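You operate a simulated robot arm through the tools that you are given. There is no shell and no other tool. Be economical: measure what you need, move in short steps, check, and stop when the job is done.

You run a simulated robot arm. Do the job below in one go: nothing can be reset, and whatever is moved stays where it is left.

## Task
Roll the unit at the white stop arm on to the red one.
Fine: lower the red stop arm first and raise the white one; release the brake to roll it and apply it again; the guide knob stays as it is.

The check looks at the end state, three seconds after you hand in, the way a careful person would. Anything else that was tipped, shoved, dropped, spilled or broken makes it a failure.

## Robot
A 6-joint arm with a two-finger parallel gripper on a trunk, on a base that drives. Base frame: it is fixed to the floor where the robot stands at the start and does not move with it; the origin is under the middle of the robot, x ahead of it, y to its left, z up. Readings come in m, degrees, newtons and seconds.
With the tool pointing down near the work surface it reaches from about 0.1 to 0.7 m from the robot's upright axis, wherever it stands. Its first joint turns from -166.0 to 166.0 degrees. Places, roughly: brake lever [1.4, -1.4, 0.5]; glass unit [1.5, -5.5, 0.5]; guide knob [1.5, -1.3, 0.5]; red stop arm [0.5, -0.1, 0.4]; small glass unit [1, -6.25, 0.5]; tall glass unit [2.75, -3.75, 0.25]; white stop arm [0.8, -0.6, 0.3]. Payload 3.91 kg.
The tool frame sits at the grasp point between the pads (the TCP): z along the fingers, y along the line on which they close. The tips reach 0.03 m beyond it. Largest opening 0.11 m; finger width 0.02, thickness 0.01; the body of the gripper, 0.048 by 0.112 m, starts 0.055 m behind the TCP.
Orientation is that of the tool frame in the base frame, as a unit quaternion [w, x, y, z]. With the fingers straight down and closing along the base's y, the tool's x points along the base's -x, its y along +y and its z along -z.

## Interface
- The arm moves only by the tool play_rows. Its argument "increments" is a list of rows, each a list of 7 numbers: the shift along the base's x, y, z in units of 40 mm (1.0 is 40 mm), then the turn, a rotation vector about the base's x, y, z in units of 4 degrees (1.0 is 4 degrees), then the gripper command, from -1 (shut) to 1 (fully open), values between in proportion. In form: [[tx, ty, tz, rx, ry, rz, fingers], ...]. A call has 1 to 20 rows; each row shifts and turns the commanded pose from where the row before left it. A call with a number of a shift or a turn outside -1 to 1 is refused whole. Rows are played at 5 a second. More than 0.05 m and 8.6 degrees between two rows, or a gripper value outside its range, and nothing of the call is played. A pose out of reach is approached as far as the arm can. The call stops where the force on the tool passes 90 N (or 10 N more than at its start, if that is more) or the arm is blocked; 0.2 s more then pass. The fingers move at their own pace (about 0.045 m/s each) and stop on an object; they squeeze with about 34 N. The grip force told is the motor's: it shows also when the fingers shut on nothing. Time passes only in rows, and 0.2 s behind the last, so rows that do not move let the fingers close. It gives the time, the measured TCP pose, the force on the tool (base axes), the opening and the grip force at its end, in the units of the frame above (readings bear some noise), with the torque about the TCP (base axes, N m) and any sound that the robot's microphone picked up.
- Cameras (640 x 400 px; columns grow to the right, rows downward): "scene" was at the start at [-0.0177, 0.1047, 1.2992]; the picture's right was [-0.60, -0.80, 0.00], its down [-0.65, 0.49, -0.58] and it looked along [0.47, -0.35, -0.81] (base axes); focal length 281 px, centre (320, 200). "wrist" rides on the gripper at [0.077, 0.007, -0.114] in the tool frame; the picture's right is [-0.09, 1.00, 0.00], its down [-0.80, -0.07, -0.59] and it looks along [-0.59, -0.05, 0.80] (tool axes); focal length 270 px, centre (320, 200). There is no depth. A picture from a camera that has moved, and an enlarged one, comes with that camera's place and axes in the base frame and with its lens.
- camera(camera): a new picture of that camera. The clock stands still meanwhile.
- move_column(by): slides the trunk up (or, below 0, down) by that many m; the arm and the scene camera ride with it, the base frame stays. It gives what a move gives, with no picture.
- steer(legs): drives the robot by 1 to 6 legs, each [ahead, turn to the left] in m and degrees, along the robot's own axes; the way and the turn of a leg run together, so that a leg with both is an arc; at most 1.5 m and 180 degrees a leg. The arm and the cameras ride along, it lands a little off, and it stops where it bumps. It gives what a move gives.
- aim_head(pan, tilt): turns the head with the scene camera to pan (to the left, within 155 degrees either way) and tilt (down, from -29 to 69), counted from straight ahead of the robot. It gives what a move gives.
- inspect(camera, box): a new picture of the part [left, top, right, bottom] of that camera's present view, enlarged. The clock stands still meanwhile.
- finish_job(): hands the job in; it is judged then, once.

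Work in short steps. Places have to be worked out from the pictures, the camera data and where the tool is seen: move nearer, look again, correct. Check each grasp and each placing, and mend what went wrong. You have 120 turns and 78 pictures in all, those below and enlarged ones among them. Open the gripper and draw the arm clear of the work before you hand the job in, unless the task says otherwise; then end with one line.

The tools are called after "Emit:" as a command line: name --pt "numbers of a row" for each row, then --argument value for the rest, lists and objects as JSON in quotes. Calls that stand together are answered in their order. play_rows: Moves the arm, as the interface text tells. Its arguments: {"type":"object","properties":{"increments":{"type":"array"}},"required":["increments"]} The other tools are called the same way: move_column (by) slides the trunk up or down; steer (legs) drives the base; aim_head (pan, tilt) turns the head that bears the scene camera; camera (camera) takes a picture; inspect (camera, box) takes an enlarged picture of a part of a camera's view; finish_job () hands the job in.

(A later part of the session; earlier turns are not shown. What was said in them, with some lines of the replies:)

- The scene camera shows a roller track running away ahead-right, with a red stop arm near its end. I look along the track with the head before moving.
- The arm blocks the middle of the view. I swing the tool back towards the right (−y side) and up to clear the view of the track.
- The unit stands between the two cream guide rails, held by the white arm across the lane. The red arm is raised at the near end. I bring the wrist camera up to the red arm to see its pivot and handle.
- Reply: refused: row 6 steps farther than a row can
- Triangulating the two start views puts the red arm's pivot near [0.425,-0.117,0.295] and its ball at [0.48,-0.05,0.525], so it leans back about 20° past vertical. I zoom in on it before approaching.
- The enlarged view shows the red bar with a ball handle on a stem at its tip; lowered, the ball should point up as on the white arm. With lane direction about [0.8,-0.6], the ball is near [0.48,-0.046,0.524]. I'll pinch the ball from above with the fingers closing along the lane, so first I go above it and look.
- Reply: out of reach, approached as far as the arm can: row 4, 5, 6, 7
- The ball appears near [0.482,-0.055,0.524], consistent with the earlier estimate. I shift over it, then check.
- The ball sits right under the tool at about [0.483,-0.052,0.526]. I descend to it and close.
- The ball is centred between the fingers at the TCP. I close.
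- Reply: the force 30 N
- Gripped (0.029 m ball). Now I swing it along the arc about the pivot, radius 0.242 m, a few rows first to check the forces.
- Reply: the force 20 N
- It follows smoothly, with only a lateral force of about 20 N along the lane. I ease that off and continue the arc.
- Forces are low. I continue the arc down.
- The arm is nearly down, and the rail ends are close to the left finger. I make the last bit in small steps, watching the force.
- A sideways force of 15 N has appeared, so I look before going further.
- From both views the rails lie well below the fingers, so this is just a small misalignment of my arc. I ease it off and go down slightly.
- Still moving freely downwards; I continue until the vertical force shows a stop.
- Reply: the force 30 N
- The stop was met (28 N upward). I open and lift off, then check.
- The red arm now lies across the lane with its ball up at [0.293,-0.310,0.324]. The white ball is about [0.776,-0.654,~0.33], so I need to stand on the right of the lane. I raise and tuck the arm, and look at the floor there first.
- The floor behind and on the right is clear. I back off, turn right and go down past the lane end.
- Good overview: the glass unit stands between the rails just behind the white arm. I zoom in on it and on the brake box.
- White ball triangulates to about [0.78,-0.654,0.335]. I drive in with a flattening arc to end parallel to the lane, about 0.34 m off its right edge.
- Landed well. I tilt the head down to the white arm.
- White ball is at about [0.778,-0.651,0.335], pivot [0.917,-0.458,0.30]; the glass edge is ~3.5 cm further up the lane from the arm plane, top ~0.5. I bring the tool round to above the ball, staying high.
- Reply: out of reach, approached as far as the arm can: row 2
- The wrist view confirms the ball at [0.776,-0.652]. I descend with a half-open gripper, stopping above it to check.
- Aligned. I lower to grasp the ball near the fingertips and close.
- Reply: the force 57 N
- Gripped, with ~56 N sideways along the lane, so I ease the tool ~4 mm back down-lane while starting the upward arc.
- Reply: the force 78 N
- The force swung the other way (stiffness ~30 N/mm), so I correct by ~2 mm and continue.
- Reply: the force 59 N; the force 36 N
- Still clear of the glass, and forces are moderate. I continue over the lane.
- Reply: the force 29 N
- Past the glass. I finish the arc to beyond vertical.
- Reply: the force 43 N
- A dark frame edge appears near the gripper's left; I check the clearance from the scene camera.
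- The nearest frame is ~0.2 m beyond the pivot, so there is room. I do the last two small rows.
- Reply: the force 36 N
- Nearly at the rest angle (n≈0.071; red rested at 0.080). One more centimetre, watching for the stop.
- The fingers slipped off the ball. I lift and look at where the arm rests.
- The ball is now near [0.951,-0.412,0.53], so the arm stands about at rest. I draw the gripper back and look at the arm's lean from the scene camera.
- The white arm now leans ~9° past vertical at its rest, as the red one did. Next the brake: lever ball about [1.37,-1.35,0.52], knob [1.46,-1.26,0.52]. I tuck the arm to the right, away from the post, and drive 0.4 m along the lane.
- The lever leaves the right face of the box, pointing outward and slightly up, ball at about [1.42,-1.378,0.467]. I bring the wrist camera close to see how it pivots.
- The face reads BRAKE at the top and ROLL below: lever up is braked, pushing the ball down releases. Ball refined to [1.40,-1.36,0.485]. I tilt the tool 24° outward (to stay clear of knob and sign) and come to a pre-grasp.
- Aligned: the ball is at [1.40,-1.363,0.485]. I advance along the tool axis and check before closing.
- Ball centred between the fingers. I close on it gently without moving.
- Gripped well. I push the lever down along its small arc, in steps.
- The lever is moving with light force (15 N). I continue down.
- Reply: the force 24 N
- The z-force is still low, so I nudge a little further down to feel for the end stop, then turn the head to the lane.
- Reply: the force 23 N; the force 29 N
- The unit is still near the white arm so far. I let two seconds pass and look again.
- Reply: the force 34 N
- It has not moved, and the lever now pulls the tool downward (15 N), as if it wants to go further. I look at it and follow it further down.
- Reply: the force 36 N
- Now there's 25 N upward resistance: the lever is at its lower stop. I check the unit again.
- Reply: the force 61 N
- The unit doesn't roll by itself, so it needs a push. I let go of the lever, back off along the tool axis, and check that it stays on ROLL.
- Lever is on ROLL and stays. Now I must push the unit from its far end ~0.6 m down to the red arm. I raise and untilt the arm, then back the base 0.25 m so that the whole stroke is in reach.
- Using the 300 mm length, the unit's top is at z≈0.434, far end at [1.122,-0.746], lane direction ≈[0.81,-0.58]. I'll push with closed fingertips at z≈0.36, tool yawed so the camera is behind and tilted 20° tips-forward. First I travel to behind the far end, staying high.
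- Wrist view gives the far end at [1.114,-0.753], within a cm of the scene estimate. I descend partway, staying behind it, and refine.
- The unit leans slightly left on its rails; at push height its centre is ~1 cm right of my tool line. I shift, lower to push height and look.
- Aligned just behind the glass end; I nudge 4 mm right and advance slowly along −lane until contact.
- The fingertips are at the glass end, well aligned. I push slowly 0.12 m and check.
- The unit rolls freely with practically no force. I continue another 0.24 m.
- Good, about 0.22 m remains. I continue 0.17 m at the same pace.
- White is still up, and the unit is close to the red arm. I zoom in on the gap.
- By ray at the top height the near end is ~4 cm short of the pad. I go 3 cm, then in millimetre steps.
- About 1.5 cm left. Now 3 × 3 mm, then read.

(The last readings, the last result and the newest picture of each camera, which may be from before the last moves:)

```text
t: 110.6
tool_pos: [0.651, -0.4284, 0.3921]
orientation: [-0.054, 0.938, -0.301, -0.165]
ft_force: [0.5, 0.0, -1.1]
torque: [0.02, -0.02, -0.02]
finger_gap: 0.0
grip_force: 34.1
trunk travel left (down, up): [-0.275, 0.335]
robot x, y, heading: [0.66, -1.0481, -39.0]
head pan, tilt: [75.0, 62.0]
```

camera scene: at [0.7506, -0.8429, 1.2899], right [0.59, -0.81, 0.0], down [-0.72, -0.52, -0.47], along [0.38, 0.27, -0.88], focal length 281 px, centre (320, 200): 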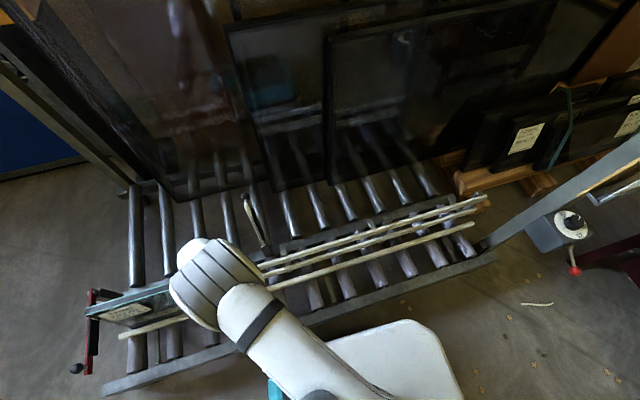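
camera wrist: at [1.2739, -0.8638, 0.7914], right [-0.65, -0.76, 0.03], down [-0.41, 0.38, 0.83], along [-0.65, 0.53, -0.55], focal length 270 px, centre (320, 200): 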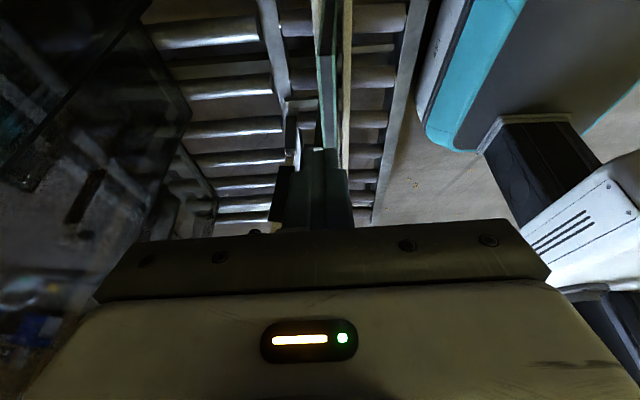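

Still no resistance; I continue in 1.2 mm rows and read force.

Emit:
play_rows --pt "-0.025 0.018 0 0 0 0 -1" --pt "-0.025 0.018 0 0 0 0 -1" --pt "-0.025 0.018 0 0 0 0 -1"

Emit:
inspect --camera "scene" --box '[60, 260, 200, 380]'

```text
t: 111.4
tool_pos: [0.6465, -0.4273, 0.3925]
orientation: [-0.054, 0.938, -0.301, -0.165]
ft_force: [0.8, 0.3, 0.4]
torque: [-0.04, 0.0, -0.02]
finger_gap: 0.0
grip_force: 33.9
trunk travel left (down, up): [-0.275, 0.335]
robot x, y, heading: [0.6612, -1.048, -39.1]
head pan, tilt: [75.0, 62.0]
```

```text
3.33 times, centred on (130, 320) of scene
camera zoom: at [0.7505, -0.8428, 1.2899], right [0.59, -0.81, 0.0], down [-0.72, -0.52, -0.47], along [0.38, 0.27, -0.88], focal length 937 px, centre (953, -200)
```

zoom: 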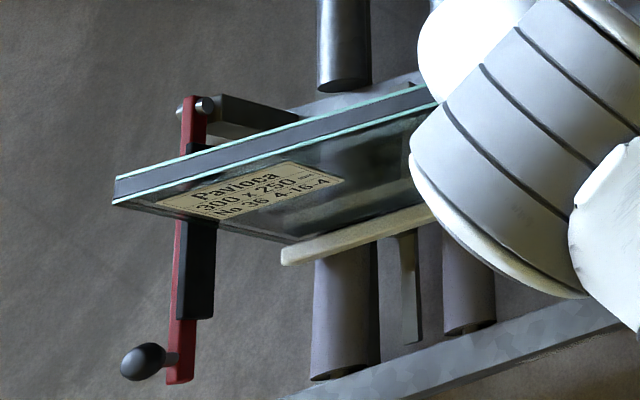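

By estimate it is now at the pad, but there is no force yet. I keep creeping.

Emit:
play_rows --pt "-0.02 0.015 0 0 0 0 -1" --pt "-0.02 0.015 0 0 0 0 -1" --pt "-0.02 0.015 0 0 0 0 -1"

Emit:
play_rows --pt "-0.02 0.015 0 0 0 0 -1" --pt "-0.02 0.015 0 0 0 0 -1"

Emit:
play_rows --pt "-0.02 0.015 0 0 0 0 -1" --pt "-0.02 0.015 0 0 0 0 -1"

```text
t: 112.2
tool_pos: [0.6447, -0.4251, 0.3922]
orientation: [-0.053, 0.938, -0.301, -0.166]
ft_force: [-0.7, -0.1, -0.2]
torque: [-0.04, -0.04, -0.01]
finger_gap: 0.0
grip_force: 34.5
trunk travel left (down, up): [-0.275, 0.335]
robot x, y, heading: [0.6633, -1.0459, -39.4]
head pan, tilt: [75.0, 62.0]
```

```text
t: 112.8
tool_pos: [0.6443, -0.4232, 0.393]
orientation: [-0.053, 0.938, -0.301, -0.165]
ft_force: [0.3, -0.7, 0.2]
torque: [0.01, -0.02, 0.0]
finger_gap: 0.0
grip_force: 33.9
trunk travel left (down, up): [-0.275, 0.335]
robot x, y, heading: [0.6615, -1.0512, -39.1]
head pan, tilt: [75.0, 62.0]
```

```text
t: 113.4
tool_pos: [0.6427, -0.4219, 0.3924]
orientation: [-0.053, 0.937, -0.302, -0.165]
ft_force: [0.4, 0.7, 1.1]
torque: [0.02, 0.02, 0.0]
finger_gap: 0.0003
grip_force: 33.9
trunk travel left (down, up): [-0.275, 0.335]
robot x, y, heading: [0.6611, -1.0509, -39.3]
head pan, tilt: [75.0, 62.0]
```

Emit:
inspect --camera "scene" --box '[60, 260, 200, 380]'

```text
3.33 times, centred on (130, 320) of scene
camera zoom: at [0.7506, -0.8428, 1.2899], right [0.59, -0.81, 0.0], down [-0.72, -0.52, -0.47], along [0.38, 0.27, -0.88], focal length 937 px, centre (953, -200)
```

zoom: 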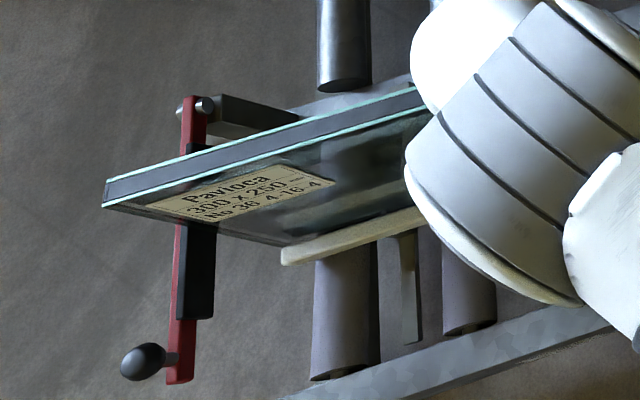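

It is still following; the pad face by this view is at u≈0.43, so up to ~1 cm remains. I continue creeping.

Emit:
play_rows --pt "-0.025 0.018 0 0 0 0 -1" --pt "-0.025 0.018 0 0 0 0 -1" --pt "-0.025 0.018 0 0 0 0 -1" --pt "-0.025 0.018 0 0 0 0 -1"

Emit:
play_rows --pt "-0.025 0.018 0 0 0 0 -1" --pt "-0.025 0.018 0 0 0 0 -1"

Emit:
play_rows --pt "-0.025 0.018 0 0 0 0 -1" --pt "-0.025 0.018 0 0 0 0 -1"

```text
t: 114.4
tool_pos: [0.638, -0.4197, 0.3912]
orientation: [-0.053, 0.938, -0.301, -0.165]
ft_force: [-0.1, 0.5, 0.4]
torque: [-0.01, 0.0, 0.01]
finger_gap: 0.0
grip_force: 34.2
trunk travel left (down, up): [-0.275, 0.335]
robot x, y, heading: [0.6605, -1.0455, -39.2]
head pan, tilt: [75.0, 62.0]
```

```text
t: 115.0
tool_pos: [0.6367, -0.4191, 0.3926]
orientation: [-0.053, 0.937, -0.302, -0.166]
ft_force: [0.6, -0.4, 0.1]
torque: [-0.04, 0.0, 0.0]
finger_gap: 0.0
grip_force: 33.7
trunk travel left (down, up): [-0.275, 0.335]
robot x, y, heading: [0.6585, -1.0533, -39.4]
head pan, tilt: [75.0, 62.0]
```

```text
t: 115.6
tool_pos: [0.6336, -0.4167, 0.3925]
orientation: [-0.054, 0.937, -0.302, -0.165]
ft_force: [-1.2, 0.6, 0.2]
torque: [-0.03, -0.03, -0.02]
finger_gap: 0.0
grip_force: 34.1
trunk travel left (down, up): [-0.275, 0.335]
robot x, y, heading: [0.6595, -1.0484, -39.3]
head pan, tilt: [75.0, 62.0]
```

Emit:
inspect --camera "scene" --box '[60, 260, 200, 380]'

```text
3.33 times, centred on (130, 320) of scene
camera zoom: at [0.7505, -0.8428, 1.2899], right [0.59, -0.81, 0.0], down [-0.72, -0.52, -0.47], along [0.38, 0.27, -0.88], focal length 937 px, centre (953, -200)
```

zoom: 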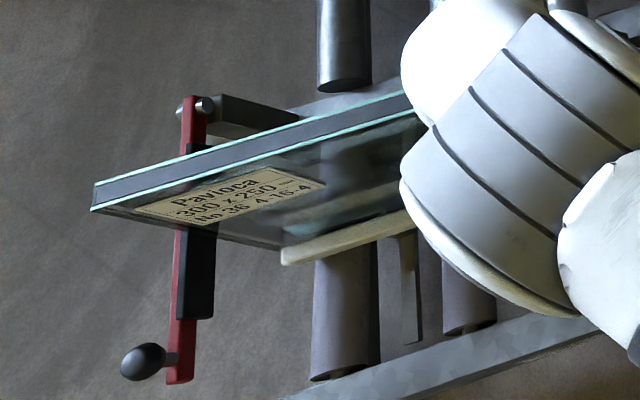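

Emit:
play_rows --pt "-0.025 0.018 0 0 0 0 -1" --pt "-0.025 0.018 0 0 0 0 -1" --pt "-0.025 0.018 0 0 0 0 -1"

Emit:
play_rows --pt "-0.025 0.018 0 0 0 0 -1" --pt "-0.025 0.018 0 0 0 0 -1"

Emit:
play_rows --pt "-0.025 0.018 0 0 0 0 -1" --pt "-0.025 0.018 0 0 0 0 -1"

Emit:
play_rows --pt "-0.025 0.018 0 0 0 0 -1" --pt "-0.025 0.018 0 0 0 0 -1"

```text
t: 116.4
tool_pos: [0.6319, -0.4144, 0.3912]
orientation: [-0.053, 0.938, -0.301, -0.166]
ft_force: [0.3, 0.4, -0.4]
torque: [-0.01, -0.01, 0.01]
finger_gap: 0.0
grip_force: 34.6
trunk travel left (down, up): [-0.275, 0.335]
robot x, y, heading: [0.6634, -1.048, -39.3]
head pan, tilt: [75.0, 62.0]
```

```text
t: 117.0
tool_pos: [0.6317, -0.4138, 0.3913]
orientation: [-0.052, 0.937, -0.303, -0.165]
ft_force: [13.4, -6.8, 2.9]
torque: [-0.06, -0.34, -0.04]
finger_gap: 0.0
grip_force: 34.1
trunk travel left (down, up): [-0.275, 0.335]
robot x, y, heading: [0.6656, -1.0455, -39.0]
head pan, tilt: [75.0, 62.0]
```

```text
t: 117.6
tool_pos: [0.632, -0.4131, 0.3918]
orientation: [-0.053, 0.937, -0.302, -0.165]
ft_force: [43.1, -27.0, 9.1]
torque: [-0.14, -1.25, -0.08]
finger_gap: 0.0
grip_force: 33.9
trunk travel left (down, up): [-0.275, 0.335]
robot x, y, heading: [0.6627, -1.0487, -39.1]
head pan, tilt: [75.0, 62.0]
```

```text
t: 118.2
tool_pos: [0.6313, -0.4133, 0.392]
orientation: [-0.052, 0.937, -0.304, -0.165]
ft_force: [54.7, -43.2, 14.7]
torque: [-0.76, -1.2, 0.02]
finger_gap: 0.0
grip_force: 34.1
trunk travel left (down, up): [-0.275, 0.335]
robot x, y, heading: [0.6607, -1.0484, -39.3]
head pan, tilt: [75.0, 62.0]
```

Firm contact with the stop. I relieve the pressure gently, draw back 6 cm along the lane, and look.

Emit:
play_rows --pt "0.025 -0.018 0 0 0 0 -1" --pt "0.03 -0.022 0 0 0 0 -1" --pt "0.03 -0.022 0 0 0 0 -1" --pt "0.1 -0.073 0 0 0 0 -1" --pt "0.3 -0.22 0 0 0 0 -1" --pt "0.4 -0.29 0 0 0 0 -1" --pt "0.4 -0.29 0 0 0 0 -1" --pt "0.4 -0.29 0.5 0 0 0 -1" --pt "0 0 1 0 0 0 -1" --pt "0 0 1 0 0 0 -1" --pt "0 0 1 0 0 0 -1" --pt "0 0 1 0 0 0 -1" --pt "0 0 1 0 0 0 -1" --pt "0 0 1 0 0 0 -1" --pt "0 0 1 0 0 0 -1"

Emit:
inspect --camera "scene" --box '[60, 230, 270, 380]'

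```text
t: 121.4
tool_pos: [0.6932, -0.4572, 0.6935]
orientation: [-0.052, 0.938, -0.3, -0.165]
ft_force: [-0.1, 1.0, 0.1]
torque: [0.02, -0.03, 0.0]
finger_gap: 0.0
grip_force: 34.0
trunk travel left (down, up): [-0.275, 0.335]
robot x, y, heading: [0.6589, -1.0454, -39.1]
head pan, tilt: [75.0, 62.0]
```

```text
2.67 times, centred on (165, 305) of scene
camera zoom: at [0.7505, -0.8426, 1.2898], right [0.59, -0.81, 0.0], down [-0.72, -0.52, -0.47], along [0.38, 0.27, -0.88], focal length 750 px, centre (733, -80)
```

zoom: 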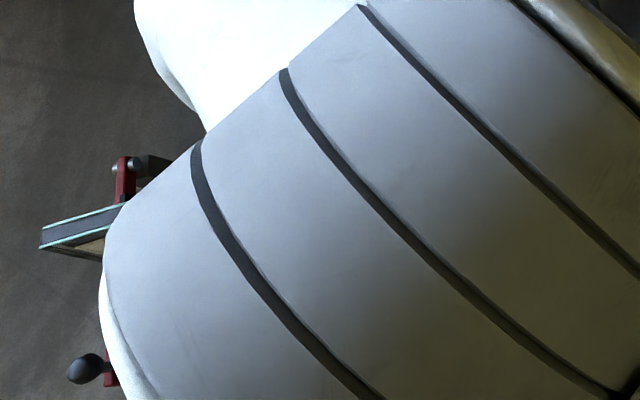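

Released cleanly. Now back to the brake: I untilt and yaw the tool back while tucking the arm to the right.

Emit:
play_rows --pt "0.7 -0.78 0.1 -0.583 -0.812 0 -1" --pt "0.7 -0.78 0.1 -0.583 -0.812 0 -1" --pt "0.7 -0.78 0.1 -0.583 -0.812 0 -1" --pt "0.7 -0.78 0.1 -0.583 -0.812 0 -1" --pt "0.7 -0.78 0.1 -0.583 -0.812 0 -1" --pt "0.7 -0.78 0.1 0 0 -1 -1" --pt "0.7 -0.78 0.1 0 0 -1 -1" --pt "0.7 -0.78 0.1 0 0 -1 -1" --pt "0.7 -0.78 0.1 0 0 -1 -1" --pt "0.7 -0.78 0.1 0 0 -1 -1" --pt "0.7 -0.78 0.1 0 0 -1 -1"

Emit:
play_rows --pt "0.125 -0.9 0 0 0 -1 -1" --pt "0.125 -0.9 0 0 0 -1 -1" --pt "0.125 -0.9 0 0 0 -1 -1" --pt "0.125 -0.9 0 0 0 -1 -1" --pt "0.125 -0.9 0 0 0 -1 -1" --pt "0.125 -0.9 0 0 0 -1 -1" --pt "0.125 -0.9 0 0 0 -1 -1" --pt "0.125 -0.9 0 0 0 -1 -1" --pt "0.125 -0.9 0 0 0 -1 -1" --pt "0.125 -0.9 0 0 0 -1 -1" --pt "0.125 -0.9 0 0 0 -1 -1" --pt "0.125 -0.9 0 0 0 -1 -1" --pt "0.125 -0.9 0 0 0 -1 -1" --pt "0.125 -0.9 0 0 0 -1 -1" --pt "0 -0.3 0 0 0 -1 -1" --pt "0 0 0 0 0 -1 -1" --pt "0 0 0 0 0 -0.25 0.1"

Emit:
camera --camera "scene"

```text
t: 123.8
tool_pos: [1.0007, -0.8052, 0.7342]
orientation: [0.0, 0.867, -0.498, 0.001]
ft_force: [-0.2, 1.1, 0.4]
torque: [-0.01, -0.07, -0.01]
finger_gap: 0.0
grip_force: 34.4
trunk travel left (down, up): [-0.275, 0.335]
robot x, y, heading: [0.6608, -1.049, -38.9]
head pan, tilt: [75.0, 62.0]
```

```text
t: 127.4
tool_pos: [1.0709, -1.318, 0.7352]
orientation: [0.0, -0.464, 0.886, 0.001]
ft_force: [-0.1, 0.8, 0.4]
torque: [-0.01, 0.0, 0.01]
finger_gap: 0.0324
grip_force: 0.0
trunk travel left (down, up): [-0.275, 0.335]
robot x, y, heading: [0.6618, -1.047, -38.8]
head pan, tilt: [75.0, 62.0]
```

```text
9 pictures are left
camera scene: at [0.7508, -0.8432, 1.2899], right [0.59, -0.81, 0.0], down [-0.72, -0.52, -0.47], along [0.38, 0.28, -0.88], focal length 281 px, centre (320, 200)
```

scene: 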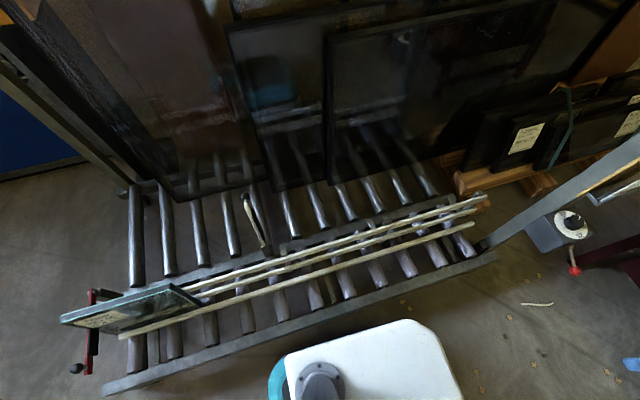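

The unit stands upright against the red arm, white is still up. I drive ahead 0.25 m back to the brake position and check with the wrist camera after approaching.

Emit:
steer --legs '[[0.25, 0]]'

```text
t: 129.2
tool_pos: [1.2666, -1.4737, 0.7358]
orientation: [0.0, -0.467, 0.884, 0.0]
ft_force: [-0.1, 0.5, 0.0]
torque: [0.0, 0.01, 0.03]
finger_gap: 0.0605
grip_force: 0.0
trunk travel left (down, up): [-0.275, 0.335]
robot x, y, heading: [0.8595, -1.2069, -38.8]
head pan, tilt: [75.0, 62.0]
```

I reverse the earlier retreat to the pre-grasp over the lowered lever.

Emit:
play_rows --pt "0.344 0.253 -0.4 0.82 -0.57 0 0.1" --pt "0.344 0.253 -0.4 0.82 -0.57 0 0.1" --pt "0.344 0.253 -0.6 0.82 -0.57 0 0.1" --pt "0.344 0.253 -0.7 0.82 -0.57 0 0.1" --pt "0.344 0.253 -0.8 0.82 -0.57 0 0.1" --pt "0.344 0.253 -0.8 0.82 -0.57 0 0.1" --pt "0.344 0.253 -0.8 0 0 0 0.1" --pt "0.344 0.253 -0.8 0 0 0 0.1" --pt "0 0 0 0 0 0 0.1"

Emit:
camera --camera "wrist"

```text
t: 131.2
tool_pos: [1.3774, -1.3921, 0.5225]
orientation: [0.185, -0.457, 0.865, 0.096]
ft_force: [-0.1, 0.8, 0.0]
torque: [0.04, -0.02, -0.01]
finger_gap: 0.0604
grip_force: 0.1
trunk travel left (down, up): [-0.275, 0.335]
robot x, y, heading: [0.8521, -1.2052, -39.1]
head pan, tilt: [75.0, 62.0]
```

```text
8 pictures are left
camera wrist: at [1.3063, -1.4853, 0.5954], right [-0.78, 0.63, 0.03], down [0.33, 0.37, 0.87], along [0.53, 0.69, -0.49], focal length 270 px, centre (320, 200)
```

wrist: 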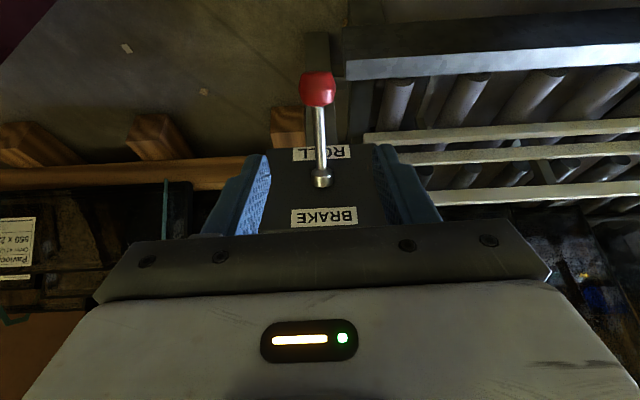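

Same view as when I left it; lever is on ROLL. I advance onto the ball and close.

Emit:
play_rows --pt "0.1875 0.25 -0.78 0 0 0 0.1" --pt "0.1875 0.25 -0.78 0 0 0 0.1" --pt "0.1875 0.25 -0.78 0 0 0 0.1" --pt "0.16 0.22 -0.78 0 0 0 0.1" --pt "0 0 0 0 0 0 0.1" --pt "0 0 0 0 0 0 -0.4" --pt "0 0 0 0 0 0 -1" --pt "0 0 0 0 0 0 -1" --pt "0 0 0 0 0 0 -1"

Emit:
camera --camera "wrist"

```text
t: 133.2
tool_pos: [1.4062, -1.3544, 0.3997]
orientation: [0.184, -0.457, 0.865, 0.096]
ft_force: [-8.7, 6.7, 1.2]
torque: [-0.01, -0.09, -0.17]
finger_gap: 0.0311
grip_force: 44.5
trunk travel left (down, up): [-0.275, 0.335]
robot x, y, heading: [0.8562, -1.207, -39.1]
head pan, tilt: [75.0, 62.0]
```

```text
7 pictures are left
camera wrist: at [1.3345, -1.4464, 0.4725], right [-0.78, 0.63, 0.03], down [0.33, 0.37, 0.87], along [0.53, 0.69, -0.49], focal length 270 px, centre (320, 200)
```

wrist: 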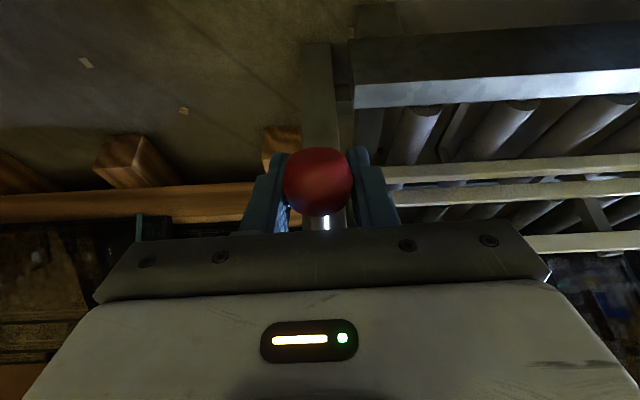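

Gripped. I raise it back along the recorded arc to BRAKE.

Emit:
play_rows --pt "-0.11 -0.14 0.28 0 0 0 -1" --pt "-0.13 -0.17 0.31 0 0 0 -1" --pt "-0.05 -0.08 0.3 0 0 0 -1" --pt "-0.03 -0.06 0.3 0 0 0 -1" --pt "-0.02 -0.04 0.3 0 0 0 -1"

Emit:
play_rows --pt "0.02 0.03 0.3 0 0 0 -1" --pt "0.05 0.06 0.3 0 0 0 -1" --pt "0.08 0.1 0.3 0 0 0 -1"

```text
t: 134.4
tool_pos: [1.3923, -1.3744, 0.4578]
orientation: [0.183, -0.456, 0.866, 0.096]
ft_force: [-4.5, 11.7, -14.3]
torque: [-0.97, 0.5, -0.05]
finger_gap: 0.0313
grip_force: 44.6
trunk travel left (down, up): [-0.275, 0.335]
robot x, y, heading: [0.8518, -1.2068, -38.8]
head pan, tilt: [75.0, 62.0]
```

```text
t: 135.2
tool_pos: [1.3985, -1.366, 0.4939]
orientation: [0.184, -0.456, 0.865, 0.096]
ft_force: [-27.3, 4.9, -7.6]
torque: [-0.97, 0.62, -0.13]
finger_gap: 0.0317
grip_force: 45.0
trunk travel left (down, up): [-0.275, 0.335]
robot x, y, heading: [0.8561, -1.2026, -39.1]
head pan, tilt: [75.0, 62.0]
```

Back near the original height; I nudge further until it meets the upper stop.

Emit:
play_rows --pt "0.06 0.05 0.12 0 0 0 -1" --pt "0.04 0.04 0.1 0 0 0 -1"

Emit:
play_rows --pt "0.04 0.05 0.1 0 0 0 -1"

```text
t: 135.8
tool_pos: [1.3996, -1.3618, 0.5016]
orientation: [0.183, -0.456, 0.865, 0.098]
ft_force: [-26.9, 6.1, -16.3]
torque: [-0.14, 0.27, -0.03]
finger_gap: 0.0315
grip_force: 44.8
trunk travel left (down, up): [-0.275, 0.335]
robot x, y, heading: [0.857, -1.2083, -39.0]
head pan, tilt: [75.0, 62.0]
```

```text
t: 136.2
tool_pos: [1.404, -1.3574, 0.5106]
orientation: [0.187, -0.458, 0.864, 0.096]
ft_force: [-6.8, 11.6, 0.7]
torque: [-0.81, -0.43, -0.42]
finger_gap: 0.0015
grip_force: 28.8
trunk travel left (down, up): [-0.275, 0.335]
robot x, y, heading: [0.8569, -1.2058, -38.7]
head pan, tilt: [75.0, 62.0]
```

The fingers slipped off at the top stop. I back off along the tool axis and check the lever.

Emit:
play_rows --pt "-0.16 -0.263 0.775 0 0 0 -1" --pt "-0.16 -0.263 0.775 0 0 0 -1" --pt "-0.16 -0.263 0.775 0 0 0 0.1" --pt "0 0 0 0 0 0 0.1"

Emit:
inspect --camera "wrist" --box '[220, 40, 420, 240]'

```text
t: 137.2
tool_pos: [1.3834, -1.3927, 0.5984]
orientation: [0.184, -0.457, 0.865, 0.096]
ft_force: [-0.3, 0.7, 0.4]
torque: [-0.02, -0.02, -0.02]
finger_gap: 0.0507
grip_force: 0.1
trunk travel left (down, up): [-0.275, 0.335]
robot x, y, heading: [0.8566, -1.2028, -38.9]
head pan, tilt: [75.0, 62.0]
```

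```text
2.00 times, centred on (320, 140) of wrist
camera zoom: at [1.3119, -1.4862, 0.6718], right [-0.78, 0.63, 0.03], down [0.33, 0.37, 0.87], along [0.54, 0.68, -0.49], focal length 541 px, centre (320, 320)
```

zoom: 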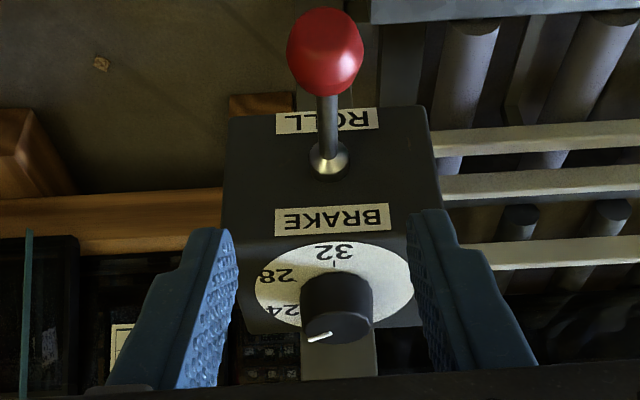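

The lever sits only at mid-travel (ball ~[1.400,-1.366,0.45]), so my grip slid on the way up. I regrasp it deeper in the fingers.

Emit:
play_rows --pt "-0.5 -0.62 -0.15 0 0 0 0.1" --pt "0.232 0.334 -0.914 0 0 0 0.1" --pt "0.232 0.334 -0.914 0 0 0 0.1" --pt "0.232 0.334 -0.914 0 0 0 0.1" --pt "0.232 0.334 -0.914 0 0 0 0.1" --pt "0 0 0 0 0 0 0.1"

Emit:
camera --camera "wrist"

```text
t: 138.6
tool_pos: [1.4031, -1.3623, 0.4489]
orientation: [0.184, -0.457, 0.865, 0.096]
ft_force: [0.3, 0.5, -0.1]
torque: [0.03, 0.02, -0.01]
finger_gap: 0.0608
grip_force: 0.1
trunk travel left (down, up): [-0.275, 0.335]
robot x, y, heading: [0.8571, -1.2066, -38.9]
head pan, tilt: [75.0, 62.0]
```

```text
5 pictures are left
camera wrist: at [1.3311, -1.4551, 0.5227], right [-0.78, 0.63, 0.03], down [0.33, 0.37, 0.87], along [0.53, 0.69, -0.49], focal length 270 px, centre (320, 200)
```

wrist: 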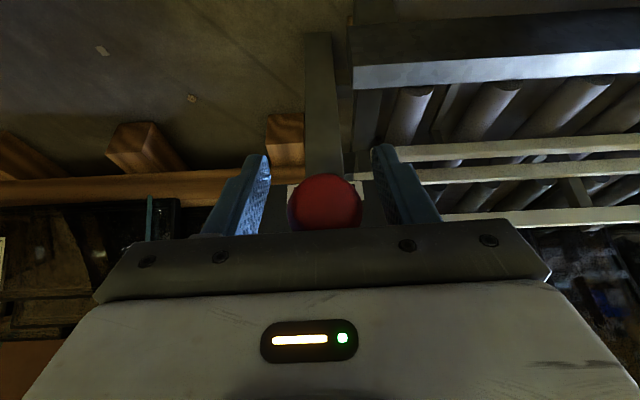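

The ball is deep between the fingers. I close and raise to the stop, checking forces.

Emit:
play_rows --pt "0 0 0 0 0 0 -0.4" --pt "0 0 0 0 0 0 -1" --pt "0 0 0 0 0 0 -1" --pt "0 0 0 0 0 0 -1" --pt "0 0.01 0.25 0 0 0 -1" --pt "0.01 0.03 0.25 0 0 0 -1"

Emit:
play_rows --pt "0.04 0.06 0.2 0 0 0 -1" --pt "0.05 0.07 0.15 0 0 0 -1"

```text
t: 140.0
tool_pos: [1.4022, -1.3586, 0.4675]
orientation: [0.184, -0.458, 0.864, 0.097]
ft_force: [-12.7, 28.5, -18.3]
torque: [-1.11, 0.0, -0.4]
finger_gap: 0.0318
grip_force: 45.2
trunk travel left (down, up): [-0.275, 0.335]
robot x, y, heading: [0.8599, -1.2062, -38.8]
head pan, tilt: [75.0, 62.0]
```

```text
t: 140.6
tool_pos: [1.4044, -1.356, 0.4804]
orientation: [0.181, -0.455, 0.867, 0.097]
ft_force: [-24.6, 6.4, -29.5]
torque: [0.12, -0.65, -0.3]
finger_gap: 0.0315
grip_force: 45.6
trunk travel left (down, up): [-0.275, 0.335]
robot x, y, heading: [0.8578, -1.2081, -39.0]
head pan, tilt: [75.0, 62.0]
```

Emit:
play_rows --pt "0.03 0.03 0.1 0 0 0 -1" --pt "0.02 0.02 0.05 0 0 0 -1"

Emit:
camera --camera "wrist"

```text
t: 141.2
tool_pos: [1.4061, -1.3531, 0.488]
orientation: [0.182, -0.457, 0.865, 0.098]
ft_force: [-24.4, 8.6, -19.3]
torque: [0.06, -0.38, -0.33]
finger_gap: 0.0311
grip_force: 45.1
trunk travel left (down, up): [-0.275, 0.335]
robot x, y, heading: [0.8572, -1.205, -38.6]
head pan, tilt: [75.0, 62.0]
```

```text
4 pictures are left
camera wrist: at [1.3344, -1.447, 0.5605], right [-0.78, 0.63, 0.04], down [0.34, 0.36, 0.87], along [0.53, 0.69, -0.49], focal length 270 px, centre (320, 200)
```

wrist: 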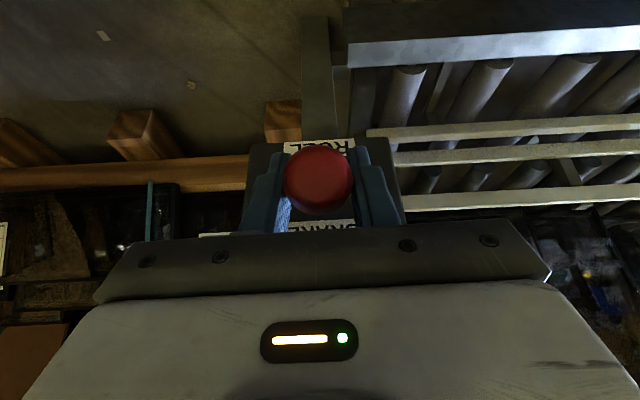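

The ball's apparent size and position match its original BRAKE spot; the lever is up at its stop. I open without moving, then retreat and verify.

Emit:
play_rows --pt "0 0 0 0 0 0 -0.2" --pt "0 0 0 0 0 0 0.2" --pt "0 0 0 0 0 0 0.2" --pt "-0.2 -0.3 0.8 0 0 0 0.2" --pt "-0.2 -0.3 0.8 0 0 0 0.2" --pt "-0.2 -0.3 0.8 0 0 0 0.2"

Emit:
inspect --camera "wrist" --box '[220, 40, 420, 240]'

```text
t: 142.6
tool_pos: [1.3823, -1.3892, 0.5848]
orientation: [0.185, -0.456, 0.865, 0.096]
ft_force: [0.5, -0.1, -0.2]
torque: [-0.04, 0.01, 0.01]
finger_gap: 0.0662
grip_force: 0.1
trunk travel left (down, up): [-0.275, 0.335]
robot x, y, heading: [0.8548, -1.204, -39.0]
head pan, tilt: [75.0, 62.0]
```

```text
2.00 times, centred on (320, 140) of wrist
camera zoom: at [1.3101, -1.483, 0.6574], right [-0.78, 0.63, 0.03], down [0.33, 0.37, 0.87], along [0.53, 0.69, -0.49], focal length 541 px, centre (320, 320)
```

zoom: 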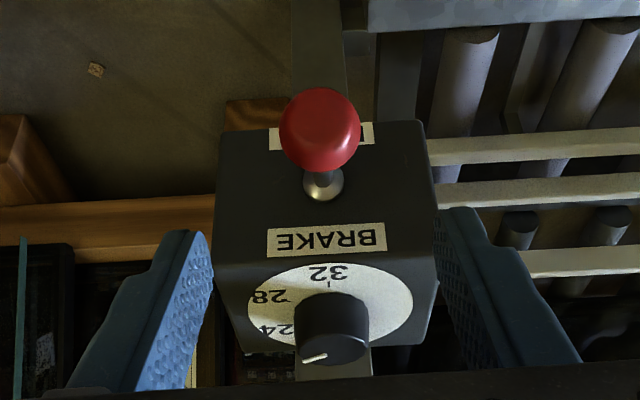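

The lever is back at its original BRAKE position, and the knob is untouched. I draw the arm clear and take a last look at the lane.

Emit:
play_rows --pt "-0.35 -0.35 0.8 0 0 0 0.5" --pt "-0.35 -0.35 0.8 0 0 0 1" --pt "-0.35 -0.35 0.8 -0.82 0.57 0 1" --pt "-0.35 -0.35 0.8 -0.82 0.57 0 1" --pt "-0.35 -0.35 0.3 -0.82 0.57 0 1" --pt "-0.35 -0.35 0 -0.82 0.57 0 1" --pt "-0.35 -0.2 0 -0.82 0.57 0 1" --pt "-0.35 -0.2 0 -0.82 0.57 0 1"

Emit:
aim_head --pan 130 --tilt 48

Emit:
inspect --camera "scene" --box '[130, 140, 450, 380]'

```text
t: 144.4
tool_pos: [1.2694, -1.4894, 0.7235]
orientation: [-0.001, -0.466, 0.885, -0.001]
ft_force: [0.5, -0.7, 0.7]
torque: [0.0, -0.01, 0.01]
finger_gap: 0.11
grip_force: 0.1
trunk travel left (down, up): [-0.275, 0.335]
robot x, y, heading: [0.8554, -1.2067, -39.1]
head pan, tilt: [75.0, 62.0]
```

```text
t: 145.6
tool_pos: [1.2702, -1.4908, 0.7238]
orientation: [0.0, -0.466, 0.885, -0.001]
ft_force: [0.2, -0.6, -0.2]
torque: [0.02, 0.0, -0.01]
finger_gap: 0.1102
grip_force: 0.1
trunk travel left (down, up): [-0.275, 0.335]
robot x, y, heading: [0.8502, -1.2117, -38.8]
head pan, tilt: [130.0, 48.0]
```

```text
1.67 times, centred on (290, 260) of scene
camera zoom: at [0.8909, -0.96, 1.3075], right [1.0, 0.02, 0.0], down [0.01, -0.74, -0.67], along [-0.01, 0.67, -0.74], focal length 469 px, centre (370, 100)
```

zoom: 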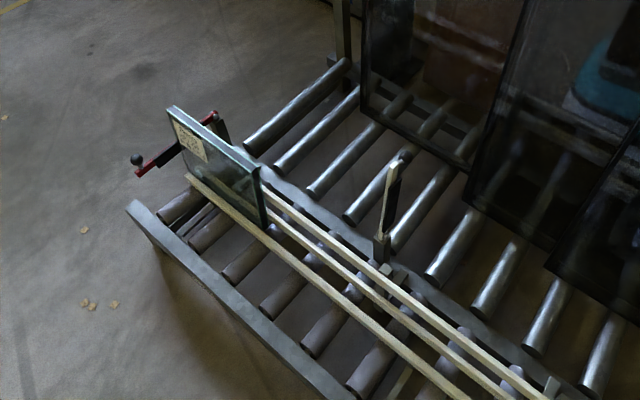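

The unit stands upright at the red arm and white is raised. One last close look at the contact.

Emit:
inspect --camera "scene" --box '[190, 190, 300, 280]'

```text
4.44 times, centred on (245, 235) of scene
camera zoom: at [0.8909, -0.96, 1.3075], right [1.0, 0.02, 0.0], down [0.01, -0.74, -0.67], along [-0.01, 0.67, -0.74], focal length 1250 px, centre (653, 44)
```

zoom: 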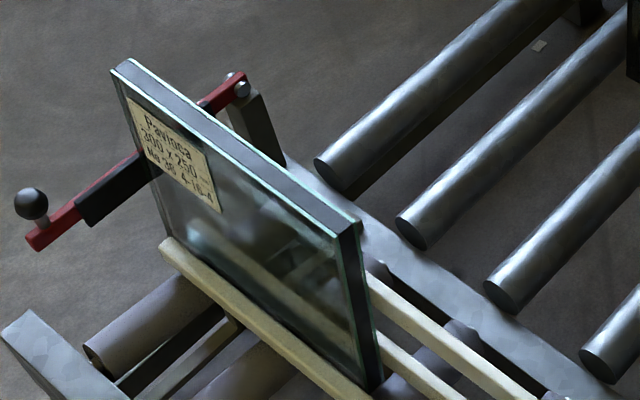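

The unit rests against the red arm's pad, white is up, brake is on, and the arm is clear. I hand in.

Emit:
finish_job

```text
The job is handed in.
```

The unit now stands upright against the red stop arm. Red is lowered, white is raised, the brake is back on, and the guide knob was not touched.
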